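You operate a simulated robot arm through the tools that you are given. There is no shell and no other tool.

Carry out the task below with a simulated two-armed robot. There is one attempt and no reset: what you move stays moved.

Task
On the top of the long grey bench, fold the blue screen cloth in half, so that its two long edges meet.

Only the result counts: the job must be done as asked and must still hold three seconds after the hand-in. Knocking over, shifting, dropping, spilling or breaking anything else fails it. Flat cloth is picked up by pressing the open fingertips on it (5 to 10 N) and closing them slowly along it; thin cloth reads only 2 to 8 mm in the jaws.

Robot
Two 7-joint arms with two-finger parallel grippers on one trunk, on a base that moves. Base frame: it is fixed to the floor where the robot stands at the start and does not move with it; the origin is under the middle of the robot, x ahead of it, y to its left, z up. Readings come in mm, degrees, newtons and seconds.
The left shoulder is at the start at [70, 163, 1045], the right one opposite. With the tool pointing down near the work surface each hand reaches from about 400 to 880 mm from the robot's upright axis, wherever it stands, measured 20 degrees to its own side. Places, roughly: blue screen cloth [0, -3750, 750]; top of the long grey bench [900, -3300, 800]. Payload 3.43 kg a hand.
Tool frame (each hand has its own): the origin (TCP) lies between the finger pads and is the grasp point; the fingertips stand 34 mm ahead of it; z points along the fingers, y is the line along which they close. Largest opening 128 mm; finger width 24, thickness 12; the body of the gripper, 48 by 130 mm, starts 96 mm behind the TCP.
Orientation is that of the tool frame in the base frame, as a unit quaternion [w, x, y, z]. With the fingers straight down and closing along the base's y, the tool's x points along the base's -x, its y along +y and its z along -z.

Tools
- The arms move only by the tool send_rows. It takes "left_deltas", "right_deltas" or both (then of equal length, played together; a hand with none holds still); each is a list of rows, each an object (a shift or turn left out is 0, a gripper value left out holds the last) with "delta_pos": the shift along the tool's x, y, z in mm, a list of three; "delta_rot": the turn, a rotation vector about the tool's x, y, z in degrees, a list of three; "hand": the opening in per cent of the stroke, from 0 (shut) to 100 (fully open). In form: [{"delta_pos": [tx, ty, tz], "delta_rot": [rx, ry, rz], "hand": hand}, ...]. A call has 1 to 20 rows; each row is the pose to reach, as a shift and turn from the pose commanded when the call began, along the tool's axes at that moment. Each row takes 0.2 s and may step no farther than 50 mm and 8.6 degrees from the row before; otherwise, or with a gripper value out of range, the whole call is refused. A pose out of reach is approached as far as the arm can. The call stops where the force on the tool passes 40 N (or 10 N more than at its start, if that is more) or the arm is blocked; 0.2 s more then pass. Each finger travels about 153 mm/s and halts on what it meets, pressing with about 23 N; the grip force reading is that of the motor and also rises with nothing between the fingers. The clock runs only during rows and for 0.2 s after the last one: add rows that repeat a pose to give the fingers time. It gives the time, the measured TCP pose, the force on the tool (base axes), the opening and the grip force at its end, in the units of the frame above (readings bear some noise), with the torque about the TCP (base axes, N m) and any sound that the robot's microphone picked up.
- Cameras (640 x 400 px; columns grow to the right, rows downward): "scene" is now at [142.6, -2.7, 1280.2]; the picture's right is [-0.03, -1.00, 0.00], its down [-0.49, 0.01, -0.87] and it looks along [0.87, -0.02, -0.49] (base axes); focal length 248 px, centre (320, 200). "left" rides on the left gripper at [76, 11, -160] in its tool frame; the picture's right is [-0.15, 0.99, 0.00], its down [-0.88, -0.13, -0.46] and it looks along [-0.45, -0.07, 0.89] (tool axes); focal length 234 px, centre (320, 200). "right" rides on the right gripper at [76, -11, -160] in its tool frame; the picture's right is [0.15, 0.99, 0.00], its down [-0.88, 0.13, -0.46] and it looks along [-0.45, 0.07, 0.89] (tool axes); focal length 234 px, centre (320, 200). There is no depth. A picture from a camera that has moved, and an enlarged one, comes with that camera's place and axes in the base frame and with its lens.
- camera(camera): a new picture of that camera. It takes no simulated time.
- slide_trunk(by): slides the trunk up (or, below 0, down) by that many mm; the arms and the scene camera ride with it, the base frame stays. It gives what a move gives, with no picture.
- drive_base(legs): drives the robot by 1 to 6 legs, each [ahead, left, turn to the left] in mm, mm and degrees, along the robot's own axes; the way and the turn of a leg run together, so that a leg with both is an arc; at most 1500 mm and 180 degrees a leg. The arms and the cameras ride along, it lands a little off, and it stops where it bumps. It gives what a move gives.
- pan_tilt(pan, tilt): turns the head with the scene camera to pan (to the left, within 86 degrees either way) and tilt (down, from -29 to 69), counted from straight ahead of the robot. It gives what a move gives.
- zoom(camera, box): a new picture of the part [left, top, right, bottom] of that camera's present view, enlarged. It takes no simulated time.
- sign_off(): hands the job in; it is judged then, once.

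Places have to be worked out from the pictures, the camera data and where the tool is seen. Open the grippers and draw the arms clear of the work before you hand the job in, unless the task says otherwise.

The tools are called after "Request:" by a JSON object that holds its "op" and its "data". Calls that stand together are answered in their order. send_rows: Moves the arms, as the interface text tells. Its arguments: {"type":"object","properties":{"left_deltas":{"type":"array","items":{"type":"object","properties":{"delta_pos":{"type":"array","items":{"type":"number"}},"delta_rot":{"type":"array","items":{"type":"number"}},"hand":{"type":"number"}}}},"right_deltas":{"type":"array","items":{"type":"object","properties":{"delta_pos":{"type":"array","items":{"type":"number"}},"delta_rot":{"type":"array","items":{"type":"number"}},"hand":{"type":"number"}}}}},"required":[]} The other tools are called the same way: slide_trunk (by) moves the trunk up or down; drive_base (legs) drives the base; pan_tilt (pan, tilt) turns the head that bears the scene camera; camera (camera) takes a picture; zoom (camera, box) takes an enlarged picture of a part of a camera's view; sign_off () hands the job in.

At the start:

```text
t: 0.0
left_tool_pos: [660.1, 340.2, 999.0]
left_tcp_rot: [0.0, 0.0, 1.0, 0.0]
left_contact_force: [-0.1, 0.1, 0.0]
left_moment: [-0.04, 0.04, -0.02]
left_opening: 128.2
left_gripper_force: 0.1
right_tool_pos: [638.1, -336.8, 1008.6]
right_tcp_rot: [0.0, 0.0, 1.0, 0.0]
right_contact_force: [0.0, -0.3, -0.8]
right_moment: [-0.02, 0.0, 0.0]
right_opening: 128.3
right_gripper_force: 0.1
trunk travel left (down, up): [-525.0, 415.0]
robot x, y, heading: [1.6, -0.1, -0.0]
head pan, tilt (commanded): [-1.5, 29.4]
```

scene: 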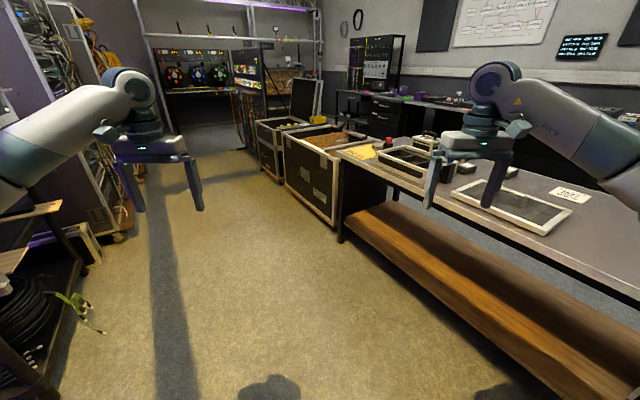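
right: 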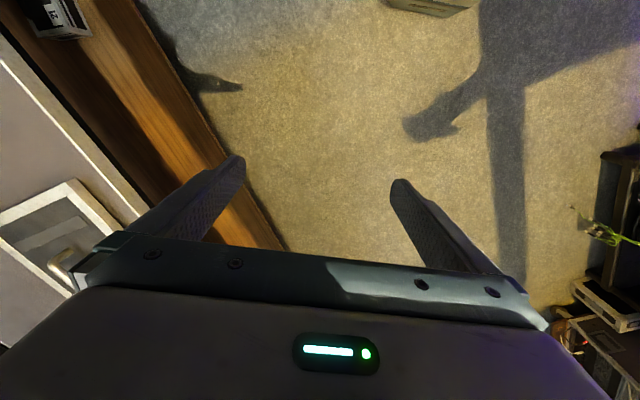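
left: 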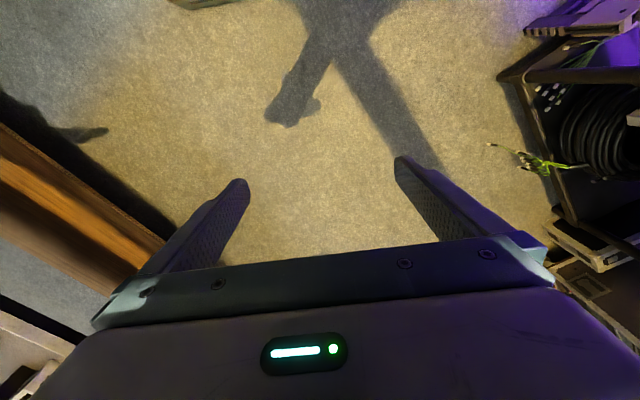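

The scene shows a room with a bench at the right, and the cloth should lie about 3.7 m to the robot's right. I pan the head to the right to look there before driving.

Request:
{"op": "pan_tilt", "data": {"pan": -80, "tilt": 20}}

```text
t: 1.5
left_tool_pos: [658.9, 340.7, 998.3]
left_tcp_rot: [-0.001, -0.001, 1.0, 0.0]
left_contact_force: [0.8, -0.7, -0.5]
left_moment: [-0.06, -0.02, -0.01]
left_opening: 127.9
left_gripper_force: 0.1
right_tool_pos: [637.6, -337.3, 1008.8]
right_tcp_rot: [0.0, 0.0, 1.0, 0.0]
right_contact_force: [0.1, -0.5, 0.1]
right_moment: [0.01, 0.0, -0.03]
right_opening: 128.1
right_gripper_force: 0.0
trunk travel left (down, up): [-525.0, 415.0]
robot x, y, heading: [2.4, -0.5, 0.1]
head pan, tilt (commanded): [-80.0, 20.0]
```

I take a picture of the right side to see the way to the cloth.

Request:
{"op": "camera", "data": {"camera": "scene"}}

```text
taken
camera scene: at [68.2, -92.0, 1295.2], right [-0.98, -0.17, 0.0], down [-0.06, 0.34, -0.94], along [0.16, -0.93, -0.34], focal length 248 px, centre (320, 200)
```

scene: 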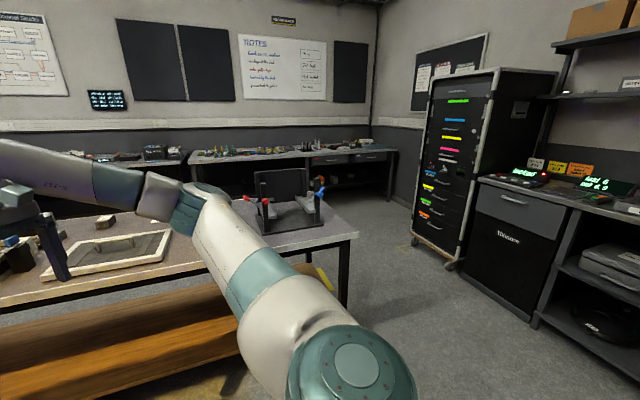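

The bench along the far wall is where the cloth and the given places project (about pixel 300–370, 149). I zoom in on it.

Request:
{"op": "zoom", "data": {"camera": "scene", "box": [180, 110, 420, 260]}}

Request:
{"op": "zoom", "data": {"camera": "scene", "box": [280, 130, 400, 205]}}

```text
2.67 times, centred on (300, 185) of scene
camera zoom: at [68.2, -92.0, 1295.2], right [-0.98, -0.17, 0.0], down [-0.06, 0.34, -0.94], along [0.16, -0.93, -0.34], focal length 662 px, centre (373, 240)
```

zoom: 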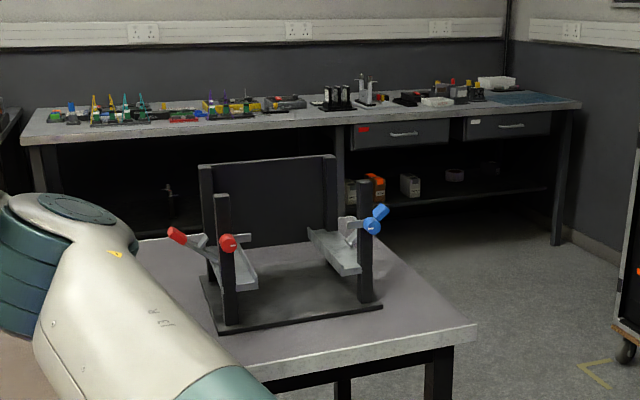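

```text
5.33 times, centred on (340, 168) of scene
camera zoom: at [68.2, -92.0, 1295.2], right [-0.98, -0.17, 0.0], down [-0.06, 0.34, -0.94], along [0.16, -0.93, -0.34], focal length 1324 px, centre (213, 373)
```

zoom: 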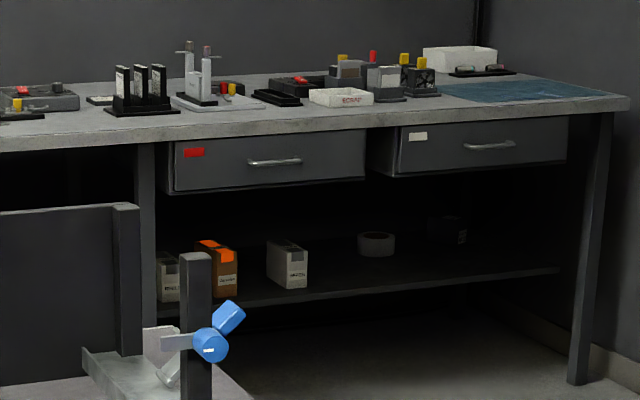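

The blue cloth lies at the right end of the far bench; the room is rotated about 33° to my frame, and a passage leads between the near bench's end and the black rack. I turn in place to face the far bench and look.

Request:
{"op": "drive_base", "data": {"legs": [[0, 0, -57]]}}

Request:
{"op": "pan_tilt", "data": {"pan": 0, "tilt": 30}}

Request:
{"op": "camera", "data": {"camera": "scene"}}

Request:
{"op": "pan_tilt", "data": {"pan": -60, "tilt": 30}}

Request:
{"op": "camera", "data": {"camera": "scene"}}

```text
t: 4.4
left_tool_pos: [649.5, -359.2, 999.4]
left_tcp_rot: [0.0, 0.471, 0.882, -0.001]
left_contact_force: [-0.4, 0.8, 0.1]
left_moment: [0.02, -0.01, 0.01]
left_opening: 128.2
left_gripper_force: 0.1
right_tool_pos: [73.1, -717.1, 1009.3]
right_tcp_rot: [0.0, 0.472, 0.882, 0.0]
right_contact_force: [-1.1, -0.2, 0.1]
right_moment: [0.0, -0.04, -0.04]
right_opening: 127.9
right_gripper_force: 0.2
trunk travel left (down, up): [-525.0, 415.0]
robot x, y, heading: [1.0, -0.6, -56.4]
head pan, tilt (commanded): [-80.0, 20.0]
```

```text
t: 5.9
left_tool_pos: [650.2, -359.1, 999.2]
left_tcp_rot: [0.0, 0.471, 0.882, 0.0]
left_contact_force: [-0.2, -0.2, 0.4]
left_moment: [0.04, -0.03, -0.01]
left_opening: 128.2
left_gripper_force: 0.1
right_tool_pos: [73.9, -716.4, 1008.4]
right_tcp_rot: [0.0, 0.472, 0.881, 0.0]
right_contact_force: [0.1, 0.0, 0.0]
right_moment: [0.01, -0.01, -0.02]
right_opening: 127.7
right_gripper_force: 0.0
trunk travel left (down, up): [-525.0, 415.0]
robot x, y, heading: [-2.1, -0.2, -56.4]
head pan, tilt (commanded): [0.0, 30.0]
```

```text
taken
camera scene: at [79.7, -117.5, 1279.2], right [-0.83, -0.55, 0.0], down [-0.28, 0.42, -0.87], along [0.48, -0.72, -0.5], focal length 248 px, centre (320, 200)
```

scene: 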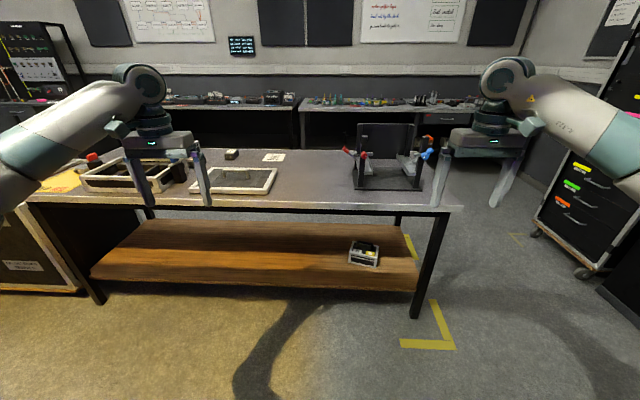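

```text
t: 7.2
left_tool_pos: [649.8, -359.5, 998.4]
left_tcp_rot: [-0.001, 0.471, 0.882, 0.0]
left_contact_force: [-0.9, 0.3, -1.0]
left_moment: [0.0, -0.02, -0.02]
left_opening: 127.7
left_gripper_force: 0.1
right_tool_pos: [72.8, -717.5, 1008.7]
right_tcp_rot: [0.0, 0.472, 0.882, 0.0]
right_contact_force: [-0.7, 0.0, -0.7]
right_moment: [0.03, -0.01, -0.01]
right_opening: 128.0
right_gripper_force: 0.2
trunk travel left (down, up): [-525.0, 415.0]
robot x, y, heading: [-1.8, -2.0, -56.5]
head pan, tilt (commanded): [-60.0, 30.0]
```

```text
taken
camera scene: at [-10.4, -123.3, 1279.2], right [-0.9, 0.44, 0.0], down [0.22, 0.45, -0.87], along [-0.38, -0.78, -0.5], focal length 248 px, centre (320, 200)
```

scene: 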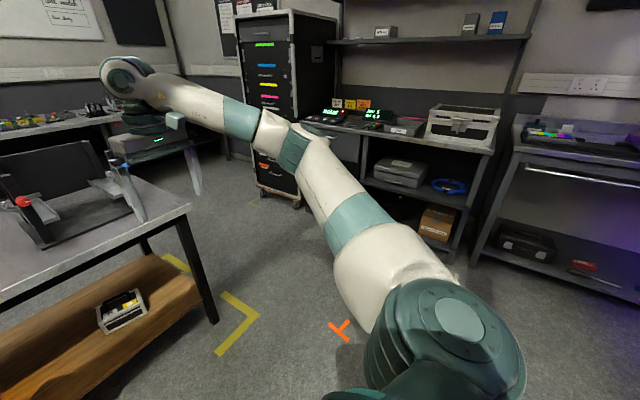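

The robot now faces the benches squarely; the near bench ends about 525 mm to my right and the cabinets begin about 1700 mm to the right. I shift right 1150 mm to the middle of the passage and check the view.

Request:
{"op": "drive_base", "data": {"legs": [[0, -1150, 0]]}}

Request:
{"op": "pan_tilt", "data": {"pan": 0, "tilt": 25}}

Request:
{"op": "camera", "data": {"camera": "scene"}}

```text
t: 13.1
left_tool_pos: [-295.8, -991.6, 998.9]
left_tcp_rot: [0.0, 0.468, 0.884, 0.0]
left_contact_force: [-0.6, 0.4, 0.5]
left_moment: [0.02, -0.03, 0.02]
left_opening: 128.1
left_gripper_force: 0.0
right_tool_pos: [-869.8, -1355.1, 1009.6]
right_tcp_rot: [0.0, 0.469, 0.883, 0.0]
right_contact_force: [0.9, -0.8, 0.3]
right_moment: [0.01, 0.0, 0.01]
right_opening: 128.0
right_gripper_force: 0.1
trunk travel left (down, up): [-525.0, 415.0]
robot x, y, heading: [-947.2, -639.5, -55.8]
head pan, tilt (commanded): [-60.0, 30.0]
```

```text
t: 14.4
left_tool_pos: [-296.4, -991.5, 998.9]
left_tcp_rot: [0.0, 0.468, 0.884, 0.0]
left_contact_force: [1.1, -0.2, 0.1]
left_moment: [-0.02, 0.0, 0.0]
left_opening: 128.1
left_gripper_force: 0.1
right_tool_pos: [-869.4, -1355.4, 1008.6]
right_tcp_rot: [0.0, 0.469, 0.883, 0.001]
right_contact_force: [-0.6, -0.6, -0.3]
right_moment: [-0.04, 0.0, 0.02]
right_opening: 128.0
right_gripper_force: 0.0
trunk travel left (down, up): [-525.0, 415.0]
robot x, y, heading: [-945.8, -637.2, -55.9]
head pan, tilt (commanded): [0.0, 25.0]
```

```text
taken
camera scene: at [-866.5, -755.7, 1287.1], right [-0.83, -0.56, 0.0], down [-0.24, 0.35, -0.91], along [0.51, -0.75, -0.42], focal length 248 px, centre (320, 200)
```

scene: 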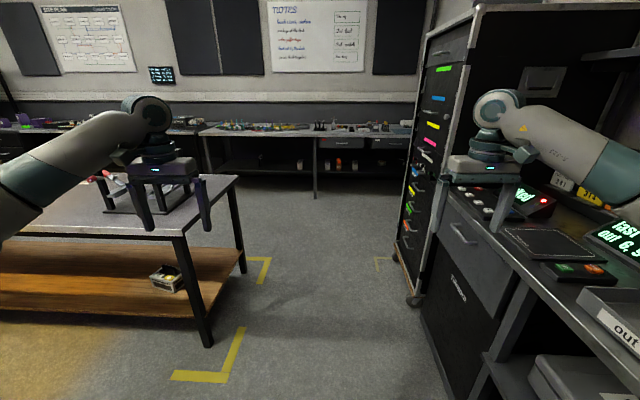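

The passage is about ±610 mm wide around me: the bench leg on the left and cabinets/rack on the right. I bring both hands inward by 130 mm to narrow the arms, then look at the right elbow's clearance.

Request:
{"op": "send_rows", "data": {"left_deltas": [{"delta_pos": [0, -30, 0]}, {"delta_pos": [0, -65, 0]}, {"delta_pos": [0, -100, 0]}, {"delta_pos": [0, -130, 0]}], "right_deltas": [{"delta_pos": [0, 30, 0]}, {"delta_pos": [0, 65, 0]}, {"delta_pos": [0, 100, 0]}, {"delta_pos": [0, 130, 0]}]}}

Request:
{"op": "pan_tilt", "data": {"pan": -60, "tilt": 35}}

Request:
{"op": "camera", "data": {"camera": "scene"}}

```text
t: 15.4
left_tool_pos: [-401.9, -1064.0, 998.2]
left_tcp_rot: [0.0, 0.468, 0.884, 0.0]
left_contact_force: [-0.7, 0.2, -0.5]
left_moment: [0.01, 0.0, -0.02]
left_opening: 128.2
left_gripper_force: 0.0
right_tool_pos: [-760.5, -1282.5, 1008.7]
right_tcp_rot: [-0.001, 0.468, 0.884, -0.001]
right_contact_force: [0.1, 0.3, 0.0]
right_moment: [0.01, -0.01, -0.01]
right_opening: 128.4
right_gripper_force: 0.1
trunk travel left (down, up): [-525.0, 415.0]
robot x, y, heading: [-948.7, -637.3, -56.1]
head pan, tilt (commanded): [0.0, 25.0]
```

```text
t: 16.7
left_tool_pos: [-401.2, -1064.8, 999.6]
left_tcp_rot: [0.0, 0.468, 0.884, 0.0]
left_contact_force: [0.7, -0.5, -0.1]
left_moment: [0.02, 0.0, 0.0]
left_opening: 128.0
left_gripper_force: 0.2
right_tool_pos: [-760.1, -1282.2, 1008.9]
right_tcp_rot: [0.001, 0.469, 0.883, 0.001]
right_contact_force: [-0.4, -0.3, -0.5]
right_moment: [-0.01, 0.0, -0.02]
right_opening: 127.8
right_gripper_force: 0.1
trunk travel left (down, up): [-525.0, 415.0]
robot x, y, heading: [-952.5, -634.5, -56.1]
head pan, tilt (commanded): [-60.0, 35.0]
```

```text
taken
camera scene: at [-956.5, -758.7, 1271.4], right [-0.9, 0.44, 0.0], down [0.25, 0.52, -0.82], along [-0.36, -0.74, -0.57], focal length 248 px, centre (320, 200)
```

scene: 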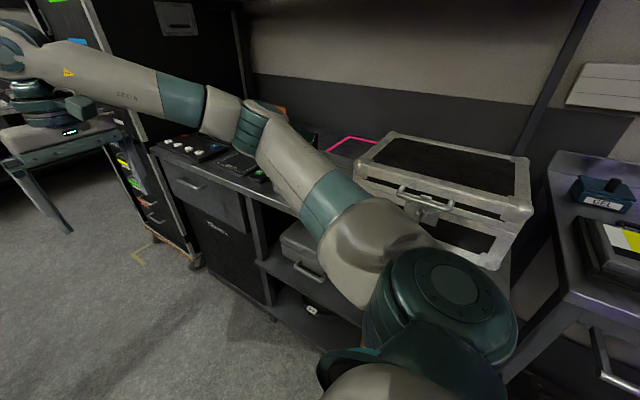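

The right elbow sits about 430 mm right of centre, clear of the 610 mm cabinet line. I shift left 40 mm and drive ahead 1300 mm down the passage, then look at the cloth.

Request:
{"op": "drive_base", "data": {"legs": [[0, 40, -0.5], [650, 0, 0], [650, 0, 0]]}}

Request:
{"op": "pan_tilt", "data": {"pan": -15, "tilt": 30}}

Request:
{"op": "camera", "data": {"camera": "scene"}}

```text
t: 24.0
left_tool_pos: [346.5, -2148.0, 998.3]
left_tcp_rot: [-0.002, 0.475, 0.88, 0.0]
left_contact_force: [-1.1, 0.1, 0.1]
left_moment: [-0.01, 0.01, 0.01]
left_opening: 127.6
left_gripper_force: 0.1
right_tool_pos: [-14.9, -2360.2, 1008.8]
right_tcp_rot: [0.0, 0.475, 0.88, 0.0]
right_contact_force: [0.1, 1.4, 0.5]
right_moment: [0.0, 0.0, 0.0]
right_opening: 128.0
right_gripper_force: 0.1
trunk travel left (down, up): [-525.0, 415.0]
robot x, y, heading: [-192.1, -1711.2, -56.7]
head pan, tilt (commanded): [-60.0, 35.0]
```

```text
t: 25.1
left_tool_pos: [345.8, -2148.4, 1000.3]
left_tcp_rot: [0.001, 0.475, 0.88, 0.0]
left_contact_force: [0.2, -0.3, -0.4]
left_moment: [0.05, 0.03, 0.0]
left_opening: 127.9
left_gripper_force: 0.0
right_tool_pos: [-15.5, -2360.6, 1008.1]
right_tcp_rot: [0.001, 0.475, 0.88, 0.0]
right_contact_force: [0.0, -0.8, -0.2]
right_moment: [0.01, 0.0, -0.03]
right_opening: 128.1
right_gripper_force: 0.1
trunk travel left (down, up): [-525.0, 415.0]
robot x, y, heading: [-193.5, -1712.8, -56.6]
head pan, tilt (commanded): [-15.0, 30.0]
```

```text
taken
camera scene: at [-136.0, -1841.2, 1279.2], right [-0.95, -0.31, 0.0], down [-0.16, 0.48, -0.87], along [0.27, -0.82, -0.5], focal length 248 px, centre (320, 200)
```

scene: 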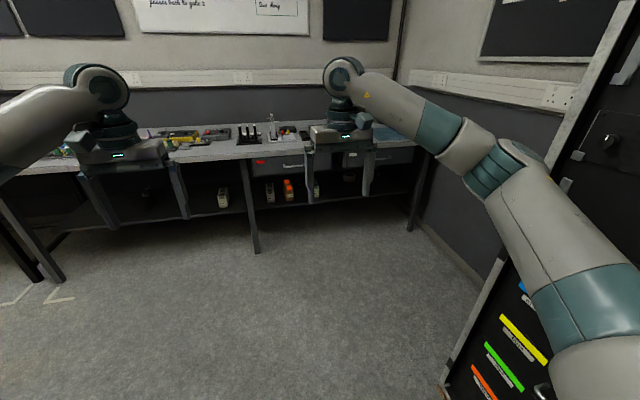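

The bench's front is about 1610 mm ahead of the robot; the path is clear. I drive ahead another 600 mm, then look at the right end of the bench.

Request:
{"op": "drive_base", "data": {"legs": [[600, 0, 0]]}}

Request:
{"op": "pan_tilt", "data": {"pan": -25, "tilt": 25}}

Request:
{"op": "camera", "data": {"camera": "scene"}}

```text
t: 28.5
left_tool_pos: [670.6, -2651.6, 999.8]
left_tcp_rot: [0.0, 0.476, 0.879, 0.001]
left_contact_force: [0.0, 1.2, -0.4]
left_moment: [0.01, 0.02, -0.04]
left_opening: 128.1
left_gripper_force: 0.0
right_tool_pos: [309.4, -2862.1, 1008.5]
right_tcp_rot: [0.0, 0.477, 0.879, 0.0]
right_contact_force: [-0.7, -0.4, 0.5]
right_moment: [0.03, -0.02, -0.05]
right_opening: 127.9
right_gripper_force: 0.0
trunk travel left (down, up): [-525.0, 415.0]
robot x, y, heading: [135.2, -2213.4, -57.2]
head pan, tilt (commanded): [-15.0, 30.0]
```

```text
t: 29.3
left_tool_pos: [671.7, -2651.6, 999.9]
left_tcp_rot: [0.0, 0.476, 0.879, 0.0]
left_contact_force: [-1.2, 0.4, 0.2]
left_moment: [0.03, 0.03, 0.0]
left_opening: 128.1
left_gripper_force: 0.1
right_tool_pos: [310.1, -2862.6, 1009.1]
right_tcp_rot: [0.0, 0.477, 0.879, 0.0]
right_contact_force: [-0.2, 1.2, 0.0]
right_moment: [0.03, 0.01, -0.01]
right_opening: 128.1
right_gripper_force: 0.1
trunk travel left (down, up): [-525.0, 415.0]
robot x, y, heading: [137.8, -2211.9, -57.1]
head pan, tilt (commanded): [-25.0, 25.0]
```

```text
taken
camera scene: at [175.8, -2347.8, 1287.1], right [-0.99, -0.14, 0.0], down [-0.06, 0.42, -0.91], along [0.13, -0.9, -0.42], focal length 248 px, centre (320, 200)
```

scene: 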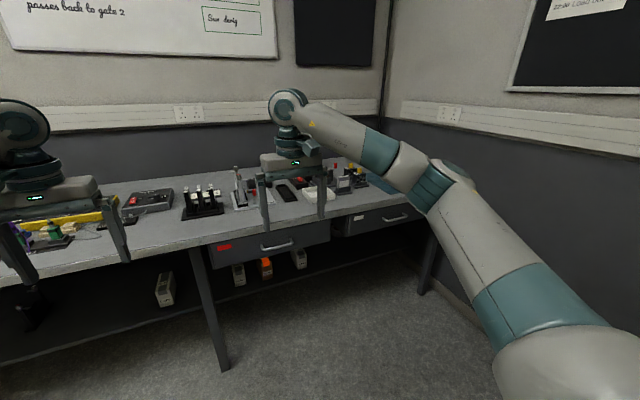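

The right arm hides the cloth. Before shifting right, I look at pan −86 to find where the rack ends.

Request:
{"op": "pan_tilt", "data": {"pan": -86, "tilt": 40}}

Request:
{"op": "camera", "data": {"camera": "scene"}}

Request:
{"op": "camera", "data": {"camera": "right"}}

```text
t: 30.6
left_tool_pos: [671.9, -2651.7, 999.3]
left_tcp_rot: [0.0, 0.476, 0.879, 0.0]
left_contact_force: [-0.8, -0.1, 1.3]
left_moment: [0.01, 0.01, 0.0]
left_opening: 128.0
left_gripper_force: 0.1
right_tool_pos: [309.7, -2862.2, 1008.5]
right_tcp_rot: [0.0, 0.476, 0.879, 0.0]
right_contact_force: [0.3, -0.1, 0.3]
right_moment: [0.03, 0.01, 0.0]
right_opening: 127.9
right_gripper_force: 0.0
trunk travel left (down, up): [-525.0, 415.0]
robot x, y, heading: [135.4, -2212.4, -57.0]
head pan, tilt (commanded): [-85.9, 40.0]
```

```text
taken
camera scene: at [95.2, -2308.1, 1263.9], right [-0.6, 0.8, 0.0], down [0.51, 0.39, -0.77], along [-0.61, -0.46, -0.64], focal length 248 px, centre (320, 200)
```

scene: 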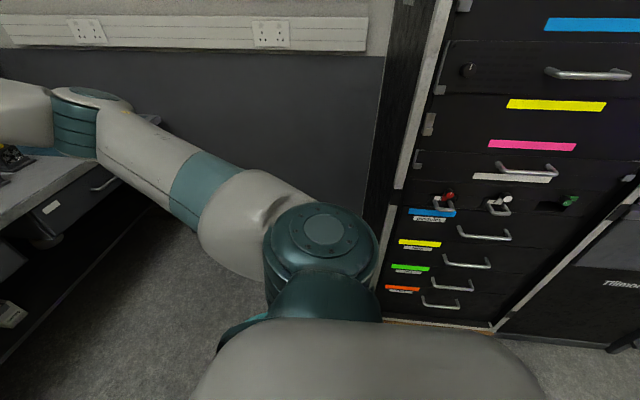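

```text
taken
camera right: at [258.6, -2805.4, 1169.1], right [0.75, 0.66, 0.0], down [0.59, -0.67, 0.46], along [0.3, -0.34, -0.89], focal length 234 px, centre (320, 200)
```

right: 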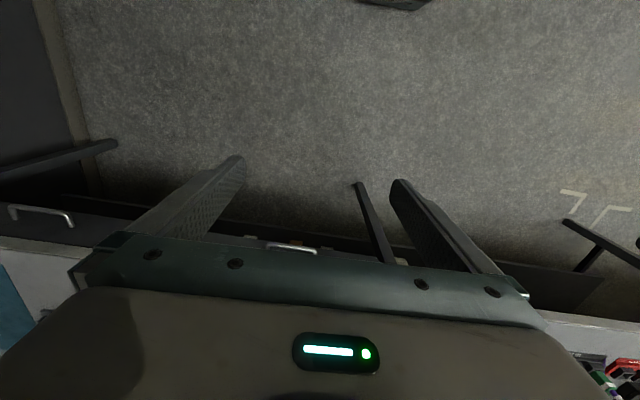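

The rack's far edge is about 250 mm behind and 680 mm right of my axis, so I must first go ahead before shifting right. I raise the trunk 150 mm so the hands clear the bench items, then go ahead 280 and right 350 mm.

Request:
{"op": "slide_trunk", "data": {"by": 150}}

Request:
{"op": "drive_base", "data": {"legs": [[280, 0, 0], [0, -350, 0]]}}

Request:
{"op": "pan_tilt", "data": {"pan": -30, "tilt": 40}}

Request:
{"op": "camera", "data": {"camera": "scene"}}

Request:
{"op": "camera", "data": {"camera": "right"}}

```text
t: 32.3
left_tool_pos: [671.5, -2651.8, 1150.0]
left_tcp_rot: [0.0, 0.476, 0.879, 0.0]
left_contact_force: [-0.5, -1.4, 0.4]
left_moment: [-0.03, -0.02, -0.02]
left_opening: 128.0
left_gripper_force: 0.1
right_tool_pos: [307.8, -2863.3, 1158.2]
right_tcp_rot: [0.0, 0.477, 0.879, 0.001]
right_contact_force: [0.3, 0.0, -0.4]
right_moment: [0.02, 0.0, 0.02]
right_opening: 127.8
right_gripper_force: 0.0
trunk travel left (down, up): [-675.0, 265.0]
robot x, y, heading: [130.5, -2216.4, -57.0]
head pan, tilt (commanded): [-85.9, 40.0]
```

```text
t: 36.2
left_tool_pos: [528.2, -3076.4, 1151.1]
left_tcp_rot: [0.0, 0.476, 0.88, 0.0]
left_contact_force: [-0.5, 0.7, 0.1]
left_moment: [-0.01, -0.02, 0.02]
left_opening: 128.1
left_gripper_force: 0.1
right_tool_pos: [166.9, -3288.7, 1158.8]
right_tcp_rot: [0.0, 0.475, 0.88, 0.0]
right_contact_force: [0.0, 0.2, 0.4]
right_moment: [0.0, 0.01, 0.01]
right_opening: 128.2
right_gripper_force: 0.0
trunk travel left (down, up): [-675.0, 265.0]
robot x, y, heading: [-13.7, -2638.3, -57.0]
head pan, tilt (commanded): [-85.9, 40.0]
```

```text
t: 37.4
left_tool_pos: [526.2, -3076.9, 1149.5]
left_tcp_rot: [0.0, 0.474, 0.88, 0.001]
left_contact_force: [0.7, -0.1, 0.4]
left_moment: [0.01, -0.01, -0.02]
left_opening: 128.0
left_gripper_force: 0.1
right_tool_pos: [166.4, -3288.5, 1158.8]
right_tcp_rot: [0.0, 0.475, 0.88, 0.0]
right_contact_force: [-0.4, -0.6, 0.2]
right_moment: [0.01, 0.0, -0.01]
right_opening: 128.1
right_gripper_force: 0.1
trunk travel left (down, up): [-675.0, 265.0]
robot x, y, heading: [-13.8, -2643.4, -56.7]
head pan, tilt (commanded): [-30.0, 40.0]
```

```text
taken
camera scene: at [22.1, -2768.8, 1413.8], right [-1.0, -0.06, 0.0], down [-0.04, 0.64, -0.77], along [0.04, -0.76, -0.64], focal length 248 px, centre (320, 200)
```

scene: 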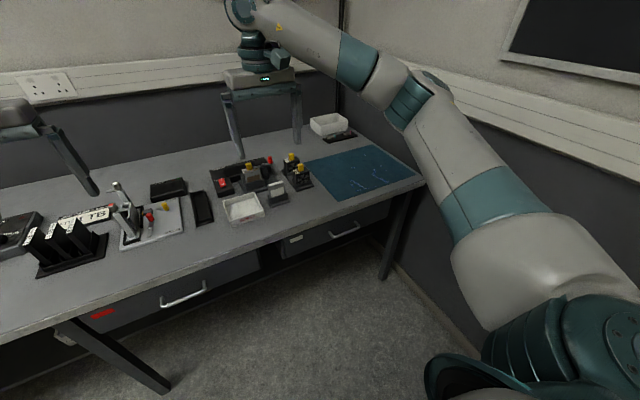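

```text
taken
camera right: at [115.3, -3232.1, 1319.1], right [0.75, 0.67, 0.0], down [0.59, -0.66, 0.46], along [0.3, -0.34, -0.89], focal length 234 px, centre (320, 200)
```

right: 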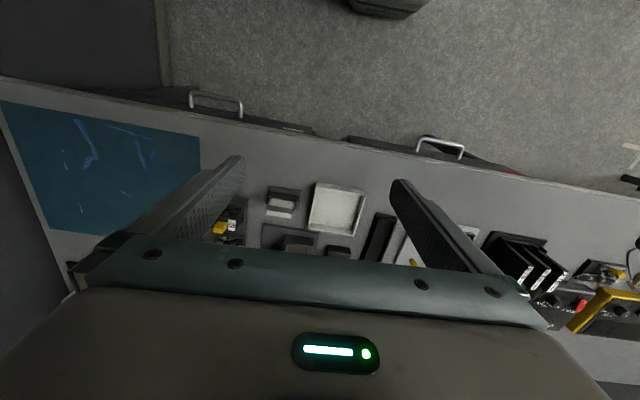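

The cloth is now visible at the bench's right end, with adapters and boxes beside it on the left and behind. I zoom in to measure its corners.

Request:
{"op": "zoom", "data": {"camera": "scene", "box": [260, 110, 440, 222]}}

Request:
{"op": "zoom", "data": {"camera": "right", "box": [0, 80, 256, 240]}}

```text
3.56 times, centred on (350, 166) of scene
camera zoom: at [22.1, -2768.8, 1413.8], right [-1.0, -0.06, 0.0], down [-0.04, 0.64, -0.77], along [0.04, -0.76, -0.64], focal length 883 px, centre (213, 321)
```

zoom: 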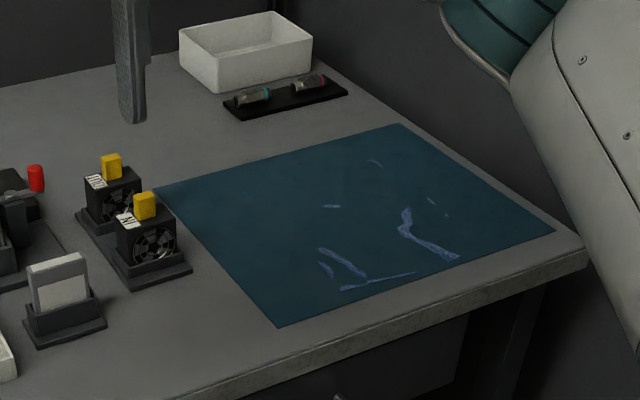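

```text
2.50 times, centred on (128, 160) of right
camera zoom: at [115.3, -3232.1, 1319.1], right [0.75, 0.67, 0.0], down [0.59, -0.66, 0.46], along [0.3, -0.34, -0.89], focal length 585 px, centre (800, 300)
```

zoom: 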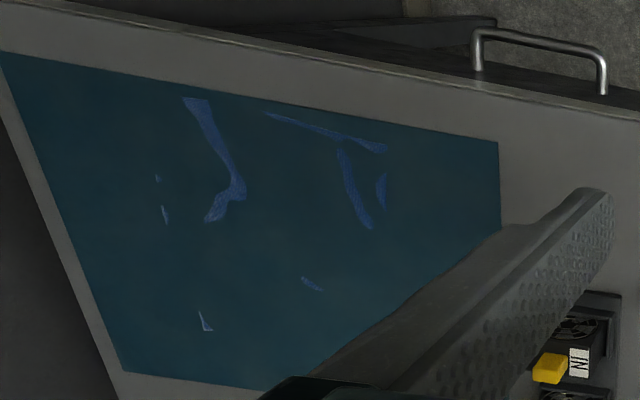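

The corners project to about NL (−7, −3492), NR (−345, −3692), FR (−188, −3967), FL (159, −3765) on a top at z≈800, i.e. roughly 395 × 318 mm, with the long edges along the bench; both cameras agree. The room's wall is close on the right, so I look down at my base to learn its size before choosing where to stand.

Request:
{"op": "pan_tilt", "data": {"pan": 0, "tilt": 69}}

Request:
{"op": "camera", "data": {"camera": "scene"}}

Request:
{"op": "pan_tilt", "data": {"pan": -60, "tilt": 69}}

Request:
{"op": "camera", "data": {"camera": "scene"}}

```text
t: 38.4
left_tool_pos: [527.0, -3077.0, 1149.8]
left_tcp_rot: [0.0, 0.474, 0.881, 0.0]
left_contact_force: [0.3, 0.3, -0.4]
left_moment: [-0.02, 0.02, 0.0]
left_opening: 127.9
left_gripper_force: 0.0
right_tool_pos: [166.1, -3288.5, 1157.9]
right_tcp_rot: [0.0, 0.475, 0.88, 0.0]
right_contact_force: [-0.7, -0.3, -0.8]
right_moment: [0.01, 0.02, -0.01]
right_opening: 127.7
right_gripper_force: 0.1
trunk travel left (down, up): [-675.0, 265.0]
robot x, y, heading: [-12.4, -2639.7, -56.7]
head pan, tilt (commanded): [0.0, 68.8]
```

```text
taken
camera scene: at [48.1, -2730.6, 1377.8], right [-0.84, -0.55, 0.0], down [-0.51, 0.78, -0.36], along [0.2, -0.3, -0.93], focal length 248 px, centre (320, 200)
```

scene: 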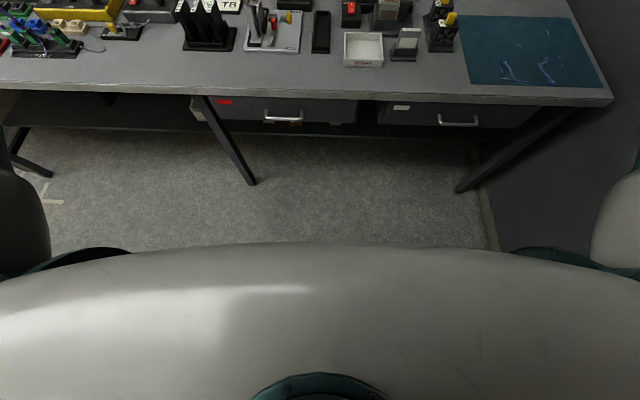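

```text
t: 39.7
left_tool_pos: [528.3, -3076.4, 1149.4]
left_tcp_rot: [0.0, 0.475, 0.88, 0.0]
left_contact_force: [0.6, 0.8, -0.3]
left_moment: [-0.01, 0.01, -0.01]
left_opening: 127.9
left_gripper_force: 0.0
right_tool_pos: [167.2, -3289.4, 1158.9]
right_tcp_rot: [0.0, 0.475, 0.88, 0.0]
right_contact_force: [0.2, 0.7, 0.2]
right_moment: [-0.01, -0.01, -0.02]
right_opening: 128.1
right_gripper_force: 0.0
trunk travel left (down, up): [-675.0, 265.0]
robot x, y, heading: [-13.3, -2642.9, -56.8]
head pan, tilt (commanded): [-60.0, 68.8]
```

```text
taken
camera scene: at [-7.7, -2733.7, 1377.7], right [-0.89, 0.45, 0.0], down [0.42, 0.83, -0.36], along [-0.16, -0.32, -0.93], focal length 248 px, centre (320, 200)
```

scene: 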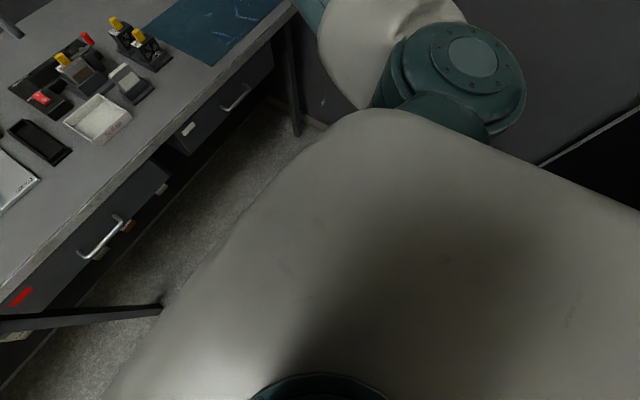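

The wall is about 980 mm right of my axis and the bench's right corner about 868 mm right. To learn how far the right elbow swings out when the hand is low and near, I test in the free space in front of the bench: lower the right hand to z≈850 at 548 ahead, 247 right.

Request:
{"op": "send_rows", "data": {"right_deltas": [{"delta_pos": [11, -5, 38]}, {"delta_pos": [22, -11, 77]}, {"delta_pos": [34, -16, 115]}, {"delta_pos": [45, -22, 154]}, {"delta_pos": [56, -27, 192]}, {"delta_pos": [68, -32, 231]}, {"delta_pos": [79, -38, 270]}, {"delta_pos": [90, -43, 305]}]}}

Request:
{"op": "camera", "data": {"camera": "scene"}}

Request:
{"op": "pan_tilt", "data": {"pan": -50, "tilt": 35}}

Request:
{"op": "camera", "data": {"camera": "scene"}}

```text
t: 41.5
left_tool_pos: [526.9, -3075.9, 1148.8]
left_tcp_rot: [0.001, 0.475, 0.88, 0.001]
left_contact_force: [0.9, 0.0, 0.5]
left_moment: [0.01, -0.02, -0.01]
left_opening: 128.2
left_gripper_force: 0.0
right_tool_pos: [80.6, -3236.9, 855.4]
right_tcp_rot: [0.001, 0.475, 0.88, -0.001]
right_contact_force: [-0.3, -0.4, 0.0]
right_moment: [-0.01, -0.01, -0.01]
right_opening: 128.2
right_gripper_force: 0.0
trunk travel left (down, up): [-675.0, 265.0]
robot x, y, heading: [-10.8, -2640.8, -56.6]
head pan, tilt (commanded): [-60.0, 68.8]
```

```text
taken
camera scene: at [-8.2, -2734.0, 1377.8], right [-0.89, 0.45, 0.0], down [0.42, 0.83, -0.36], along [-0.16, -0.32, -0.93], focal length 248 px, centre (320, 200)
```

scene: 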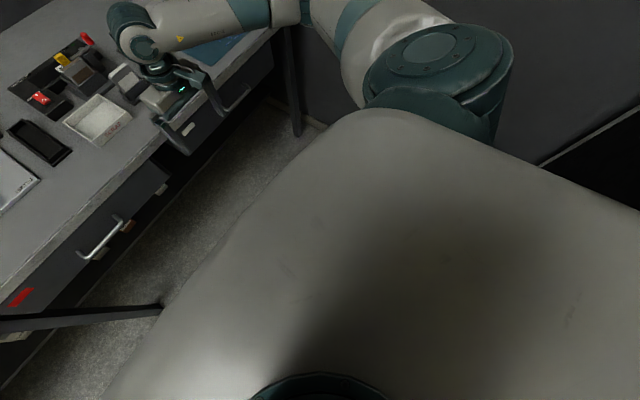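

```text
t: 42.5
left_tool_pos: [526.4, -3075.7, 1149.9]
left_tcp_rot: [0.001, 0.474, 0.88, 0.0]
left_contact_force: [0.8, 0.6, -0.1]
left_moment: [0.0, -0.04, 0.01]
left_opening: 127.8
left_gripper_force: 0.0
right_tool_pos: [79.3, -3236.5, 856.5]
right_tcp_rot: [0.0, 0.475, 0.88, 0.0]
right_contact_force: [-0.2, -0.5, -0.1]
right_moment: [0.0, -0.01, -0.02]
right_opening: 128.1
right_gripper_force: 0.1
trunk travel left (down, up): [-675.0, 265.0]
robot x, y, heading: [-11.6, -2641.1, -56.7]
head pan, tilt (commanded): [-50.0, 35.0]
```

```text
taken
camera scene: at [-8.1, -2768.1, 1421.3], right [-0.96, 0.29, 0.0], down [0.17, 0.55, -0.82], along [-0.24, -0.78, -0.57], focal length 248 px, centre (320, 200)
```

scene: 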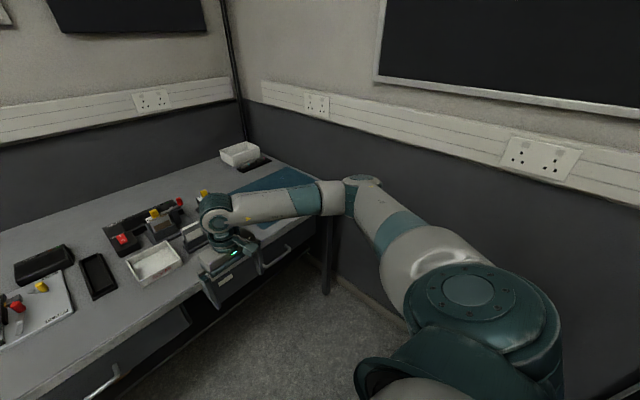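

With the hand low and near, the elbow sticks out about 270 mm beyond the hand, so squarely in front the wall would block it. Standing diagonally (about 45° towards the corner, 240 mm right and 290 mm ahead of here) should let both hands reach all corners with the elbow clear. First I raise the right hand again.

Request:
{"op": "send_rows", "data": {"right_deltas": [{"delta_pos": [-11, 5, -38]}, {"delta_pos": [-22, 11, -77]}, {"delta_pos": [-34, 16, -115]}, {"delta_pos": [-45, 22, -154]}, {"delta_pos": [-56, 27, -192]}, {"delta_pos": [-68, 32, -231]}, {"delta_pos": [-79, 38, -270]}, {"delta_pos": [-90, 43, -305]}]}}

Request:
{"op": "pan_tilt", "data": {"pan": -20, "tilt": 60}}

Request:
{"op": "camera", "data": {"camera": "scene"}}

Request:
{"op": "zoom", "data": {"camera": "scene", "box": [320, 0, 576, 160]}}

```text
t: 44.2
left_tool_pos: [528.5, -3076.0, 1149.9]
left_tcp_rot: [0.0, 0.473, 0.881, 0.001]
left_contact_force: [0.2, 0.4, 0.0]
left_moment: [-0.04, 0.02, -0.03]
left_opening: 127.9
left_gripper_force: 0.0
right_tool_pos: [166.5, -3287.9, 1160.1]
right_tcp_rot: [0.0, 0.475, 0.88, 0.0]
right_contact_force: [-0.1, -0.5, -0.1]
right_moment: [-0.04, 0.0, 0.0]
right_opening: 127.9
right_gripper_force: 0.0
trunk travel left (down, up): [-675.0, 265.0]
robot x, y, heading: [-10.1, -2640.9, -56.7]
head pan, tilt (commanded): [-50.0, 35.0]
```

```text
t: 45.2
left_tool_pos: [527.6, -3075.4, 1150.4]
left_tcp_rot: [0.0, 0.474, 0.881, 0.0]
left_contact_force: [1.1, -0.7, 0.0]
left_moment: [-0.02, 0.0, -0.04]
left_opening: 128.0
left_gripper_force: 0.0
right_tool_pos: [166.7, -3289.0, 1158.5]
right_tcp_rot: [0.001, 0.474, 0.88, -0.001]
right_contact_force: [0.0, 0.3, 0.3]
right_moment: [0.0, 0.02, 0.01]
right_opening: 127.9
right_gripper_force: 0.1
trunk travel left (down, up): [-675.0, 265.0]
robot x, y, heading: [-11.5, -2643.6, -56.5]
head pan, tilt (commanded): [-20.0, 60.0]
```

```text
taken
camera scene: at [32.7, -2748.6, 1387.1], right [-0.97, -0.23, 0.0], down [-0.2, 0.84, -0.5], along [0.11, -0.49, -0.87], focal length 248 px, centre (320, 200)
```

scene: 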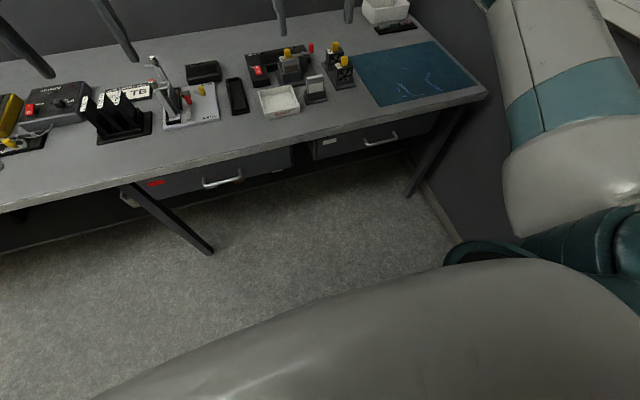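

```text
2.50 times, centred on (448, 80) of scene
camera zoom: at [32.7, -2748.6, 1387.1], right [-0.97, -0.23, 0.0], down [-0.2, 0.84, -0.5], along [0.11, -0.49, -0.87], focal length 621 px, centre (0, 500)
```

zoom: 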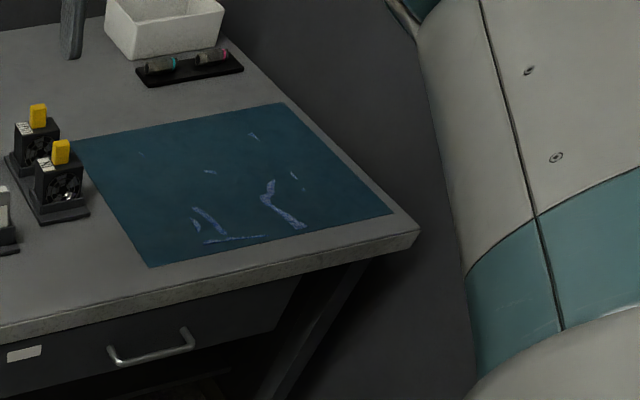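

Both views agree: cloth corners NL (−5, −3491), NR (−343, −3694), FR (−184, −3967), FL (152, −3767); 393 × 317 mm, depth direction −60°. I drive to about (−27, −3038) and turn to heading about −105°, hands kept high.

Request:
{"op": "drive_base", "data": {"legs": [[160, -116, 0], [160, -115, 0]]}}

Request:
{"op": "drive_base", "data": {"legs": [[0, 0, -24], [0, 0, -24]]}}

Request:
{"op": "pan_tilt", "data": {"pan": 0, "tilt": 55}}

Request:
{"op": "camera", "data": {"camera": "scene"}}

```text
t: 48.0
left_tool_pos: [513.5, -3470.9, 1151.2]
left_tcp_rot: [0.0, 0.473, 0.881, 0.0]
left_contact_force: [0.0, 0.1, -0.2]
left_moment: [0.01, -0.01, -0.01]
left_opening: 128.2
left_gripper_force: 0.1
right_tool_pos: [151.9, -3684.8, 1158.2]
right_tcp_rot: [0.0, 0.472, 0.881, 0.001]
right_contact_force: [-0.5, -0.2, -0.1]
right_moment: [-0.04, 0.04, -0.01]
right_opening: 128.1
right_gripper_force: 0.1
trunk travel left (down, up): [-675.0, 265.0]
robot x, y, heading: [-29.0, -3039.4, -56.4]
head pan, tilt (commanded): [-20.0, 60.0]
```

```text
t: 50.9
left_tool_pos: [11.6, -3730.7, 1149.5]
left_tcp_rot: [0.001, 0.791, 0.612, 0.001]
left_contact_force: [0.0, 0.9, 0.2]
left_moment: [0.04, -0.01, 0.0]
left_opening: 128.0
left_gripper_force: 0.1
right_tool_pos: [-389.6, -3605.1, 1158.6]
right_tcp_rot: [0.0, 0.791, 0.612, 0.0]
right_contact_force: [0.2, 0.2, -0.5]
right_moment: [0.03, -0.02, -0.02]
right_opening: 127.9
right_gripper_force: 0.0
trunk travel left (down, up): [-675.0, 265.0]
robot x, y, heading: [-29.8, -3040.2, -104.7]
head pan, tilt (commanded): [-20.0, 60.0]
```

```text
t: 51.7
left_tool_pos: [11.2, -3729.5, 1148.8]
left_tcp_rot: [0.0, 0.791, 0.612, 0.0]
left_contact_force: [0.1, 0.4, 0.5]
left_moment: [-0.02, 0.0, -0.03]
left_opening: 128.1
left_gripper_force: 0.1
right_tool_pos: [-389.2, -3604.0, 1157.6]
right_tcp_rot: [0.0, 0.791, 0.612, 0.0]
right_contact_force: [0.1, -0.4, -0.7]
right_moment: [0.0, -0.01, 0.0]
right_opening: 128.1
right_gripper_force: 0.0
trunk travel left (down, up): [-675.0, 265.0]
robot x, y, heading: [-32.1, -3040.2, -104.6]
head pan, tilt (commanded): [0.0, 55.0]
```

```text
taken
camera scene: at [-57.2, -3157.2, 1393.1], right [-0.97, 0.25, 0.0], down [0.21, 0.79, -0.57], along [-0.14, -0.55, -0.82], focal length 248 px, centre (320, 200)
```

scene: 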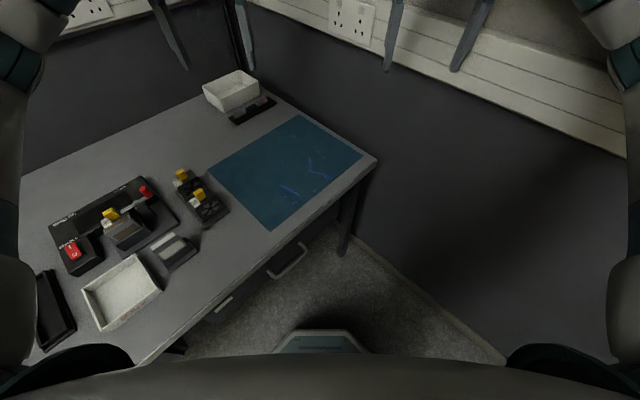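

The pose is good: the cloth lies straight ahead, and the base stands clear of the bench. I zoom in on the cloth for refined corner measurements.

Request:
{"op": "zoom", "data": {"camera": "scene", "box": [190, 90, 398, 220]}}

Request:
{"op": "zoom", "data": {"camera": "scene", "box": [160, 100, 256, 160]}}

```text
3.08 times, centred on (294, 155) of scene
camera zoom: at [-57.2, -3157.2, 1393.1], right [-0.97, 0.25, 0.0], down [0.21, 0.79, -0.57], along [-0.14, -0.55, -0.82], focal length 764 px, centre (400, 338)
```

zoom: 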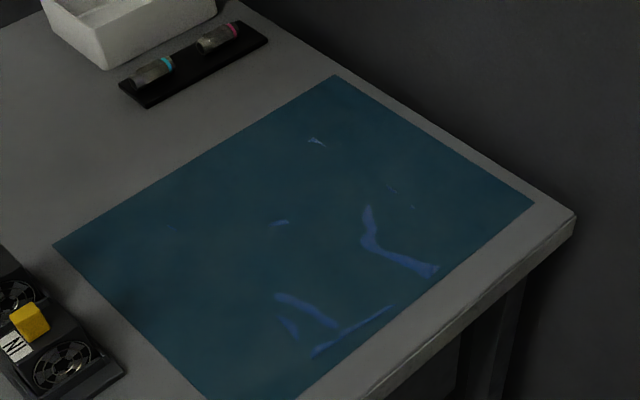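

```text
6.67 times, centred on (208, 130) of scene
camera zoom: at [-57.2, -3157.2, 1393.1], right [-0.97, 0.25, 0.0], down [0.21, 0.79, -0.57], along [-0.14, -0.55, -0.82], focal length 1656 px, centre (1067, 667)
```

zoom: 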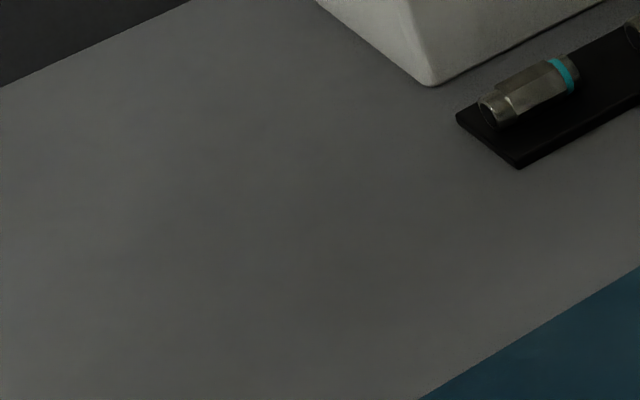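

Corners are confirmed. I plan to pinch the front long edge near both corners with the jaws closing across the edge (outer finger just off the cloth), then carry it in an arc to the back edge. I lower the trunk 100 mm, then yaw both tools 45° and bring them above the two front corners, part-closed, at z≈980.

Request:
{"op": "slide_trunk", "data": {"by": -100}}

Request:
{"op": "send_rows", "data": {"left_deltas": [{"delta_pos": [33, -14, 12], "delta_rot": [0, 0, 7.5], "hand": 28}, {"delta_pos": [67, -28, 24], "delta_rot": [0, 0, 15.1], "hand": 28}, {"delta_pos": [100, -43, 36], "delta_rot": [0, 0, 22.7], "hand": 28}, {"delta_pos": [134, -57, 48], "delta_rot": [0, 0, 30.3], "hand": 28}, {"delta_pos": [167, -71, 60], "delta_rot": [0, 0, 37.8], "hand": 28}, {"delta_pos": [200, -85, 70], "delta_rot": [0, 0, 45.4], "hand": 28}], "right_deltas": [{"delta_pos": [-8, 13, 13], "delta_rot": [0, 0, 7.5], "hand": 28}, {"delta_pos": [-17, 26, 26], "delta_rot": [0, 0, 15.1], "hand": 28}, {"delta_pos": [-25, 39, 39], "delta_rot": [0, 0, 22.7], "hand": 28}, {"delta_pos": [-34, 52, 52], "delta_rot": [0, 0, 30.3], "hand": 28}, {"delta_pos": [-42, 65, 65], "delta_rot": [0, 0, 37.8], "hand": 28}, {"delta_pos": [-51, 78, 78], "delta_rot": [0, 0, 45.4], "hand": 28}]}}

Request:
{"op": "camera", "data": {"camera": "scene"}}

Request:
{"op": "camera", "data": {"camera": "right"}}

Request:
{"op": "camera", "data": {"camera": "left"}}

```text
t: 53.0
left_tool_pos: [12.0, -3730.6, 1049.9]
left_tcp_rot: [0.001, 0.79, 0.613, 0.0]
left_contact_force: [-0.3, -0.4, 0.3]
left_moment: [-0.04, 0.02, -0.03]
left_opening: 127.9
left_gripper_force: 0.1
right_tool_pos: [-388.6, -3604.1, 1058.1]
right_tcp_rot: [0.0, 0.791, 0.612, -0.001]
right_contact_force: [-0.2, 0.7, 0.6]
right_moment: [-0.02, -0.01, -0.02]
right_opening: 128.1
right_gripper_force: 0.1
trunk travel left (down, up): [-575.0, 365.0]
robot x, y, heading: [-29.3, -3037.3, -104.4]
head pan, tilt (commanded): [0.0, 55.0]
```

```text
t: 54.4
left_tool_pos: [-23.4, -3515.6, 978.1]
left_tcp_rot: [-0.001, 0.966, 0.259, -0.001]
left_contact_force: [-0.7, 0.1, -0.1]
left_moment: [-0.01, 0.01, -0.01]
left_opening: 35.9
left_gripper_force: 0.0
right_tool_pos: [-324.6, -3673.6, 981.4]
right_tcp_rot: [0.0, 0.966, 0.26, 0.0]
right_contact_force: [-0.3, 0.3, 0.2]
right_moment: [0.01, -0.01, 0.01]
right_opening: 35.9
right_gripper_force: 0.1
trunk travel left (down, up): [-575.0, 365.0]
robot x, y, heading: [-32.4, -3039.9, -104.6]
head pan, tilt (commanded): [0.0, 55.0]
```

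```text
taken
camera scene: at [-57.2, -3157.4, 1293.1], right [-0.97, 0.25, 0.0], down [0.21, 0.79, -0.57], along [-0.14, -0.55, -0.82], focal length 248 px, centre (320, 200)
```

scene: 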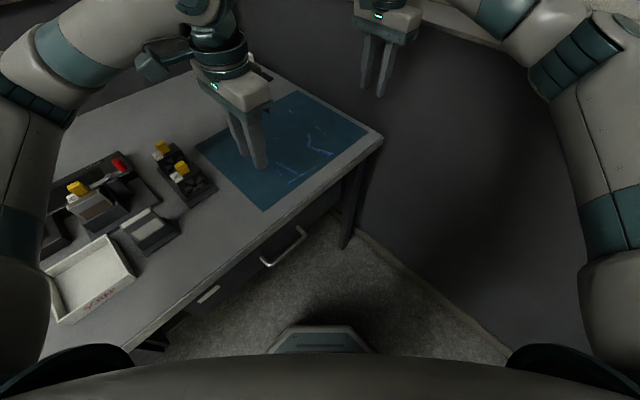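

```text
taken
camera right: at [-264.8, -3626.2, 1140.9], right [0.62, -0.78, 0.0], down [-0.7, -0.55, 0.46], along [-0.36, -0.28, -0.89], focal length 234 px, centre (320, 200)
```

right: 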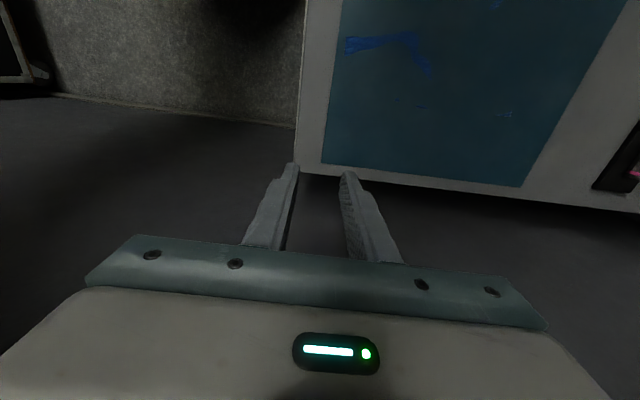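

```text
taken
camera left: at [49.1, -3486.8, 1136.6], right [0.37, -0.93, 0.0], down [-0.83, -0.33, 0.46], along [-0.42, -0.17, -0.89], focal length 234 px, centre (320, 200)
```

left: 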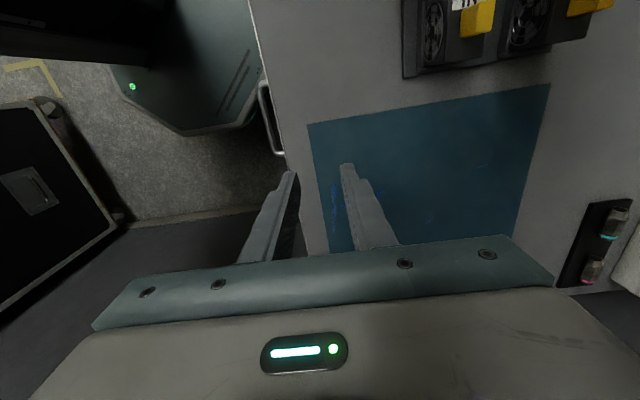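

Both hands hover over the front corners as planned, tool x along the bench's left, tool y along the depth. I now test whether the right hand can reach above the back-right corner with the tool vertical.

Request:
{"op": "send_rows", "data": {"right_deltas": [{"delta_pos": [0, 40, 10]}, {"delta_pos": [0, 80, 20]}, {"delta_pos": [0, 120, 30]}, {"delta_pos": [0, 160, 40]}, {"delta_pos": [0, 200, 50]}, {"delta_pos": [0, 240, 60]}, {"delta_pos": [0, 280, 70]}, {"delta_pos": [0, 313, 80]}, {"delta_pos": [0, 313, 80]}]}}

Request:
{"op": "camera", "data": {"camera": "scene"}}

```text
t: 56.4
left_tool_pos: [-21.0, -3515.5, 977.4]
left_tcp_rot: [0.0, 0.965, 0.26, 0.0]
left_contact_force: [1.0, 0.6, 0.4]
left_moment: [-0.02, -0.02, -0.03]
left_opening: 35.8
left_gripper_force: 0.0
right_tool_pos: [-191.7, -3808.9, 879.2]
right_tcp_rot: [0.001, 0.966, 0.259, -0.001]
right_contact_force: [0.1, 0.2, -0.1]
right_moment: [-0.02, 0.01, 0.03]
right_opening: 35.9
right_gripper_force: 0.1
right hand out of reach, approached as far as the arm can: row 4, 5, 6, 7, 8, 9
trunk travel left (down, up): [-575.0, 365.0]
robot x, y, heading: [-31.1, -3040.6, -104.5]
head pan, tilt (commanded): [0.0, 55.0]
```

```text
taken
camera scene: at [-56.6, -3157.0, 1293.2], right [-0.97, 0.25, 0.0], down [0.21, 0.79, -0.57], along [-0.14, -0.56, -0.82], focal length 248 px, centre (320, 200)
```

scene: 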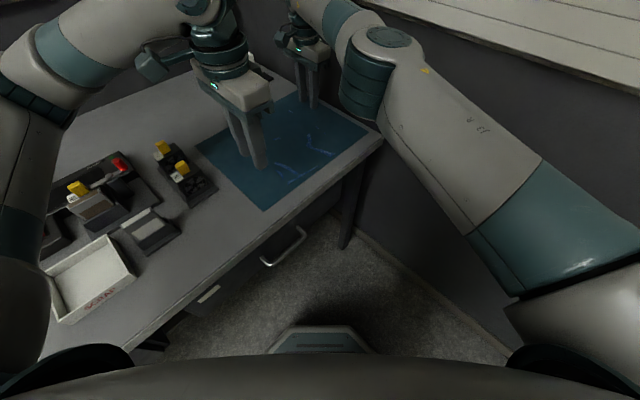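

The right hand stopped at about 745 mm from its shoulder, some 130 mm short of the back-right corner, so I must stand about 85 mm nearer (the octagonal base still clears the bench edge). First I bring the right hand back over the front corner.

Request:
{"op": "send_rows", "data": {"right_deltas": [{"delta_pos": [0, -40, -10]}, {"delta_pos": [0, -80, -20]}, {"delta_pos": [0, -120, -30]}, {"delta_pos": [0, -160, -40]}, {"delta_pos": [0, -200, -50]}, {"delta_pos": [0, -240, -60]}, {"delta_pos": [0, -280, -70]}, {"delta_pos": [0, -313, -80]}]}}

```text
t: 58.2
left_tool_pos: [-27.1, -3514.1, 977.1]
left_tcp_rot: [0.0, 0.967, 0.257, 0.0]
left_contact_force: [-0.5, -0.6, 0.7]
left_moment: [0.03, -0.05, 0.01]
left_opening: 35.6
left_gripper_force: 0.0
right_tool_pos: [-352.2, -3544.2, 957.6]
right_tcp_rot: [0.0, 0.969, 0.246, 0.004]
right_contact_force: [4.8, 6.9, 0.1]
right_moment: [-0.83, 0.7, 0.06]
right_opening: 35.8
right_gripper_force: 0.1
right hand out of reach, approached as far as the arm can: row 1, 2, 3, 4, 5
trunk travel left (down, up): [-575.0, 365.0]
robot x, y, heading: [-30.7, -3038.0, -104.8]
head pan, tilt (commanded): [0.0, 55.0]
```

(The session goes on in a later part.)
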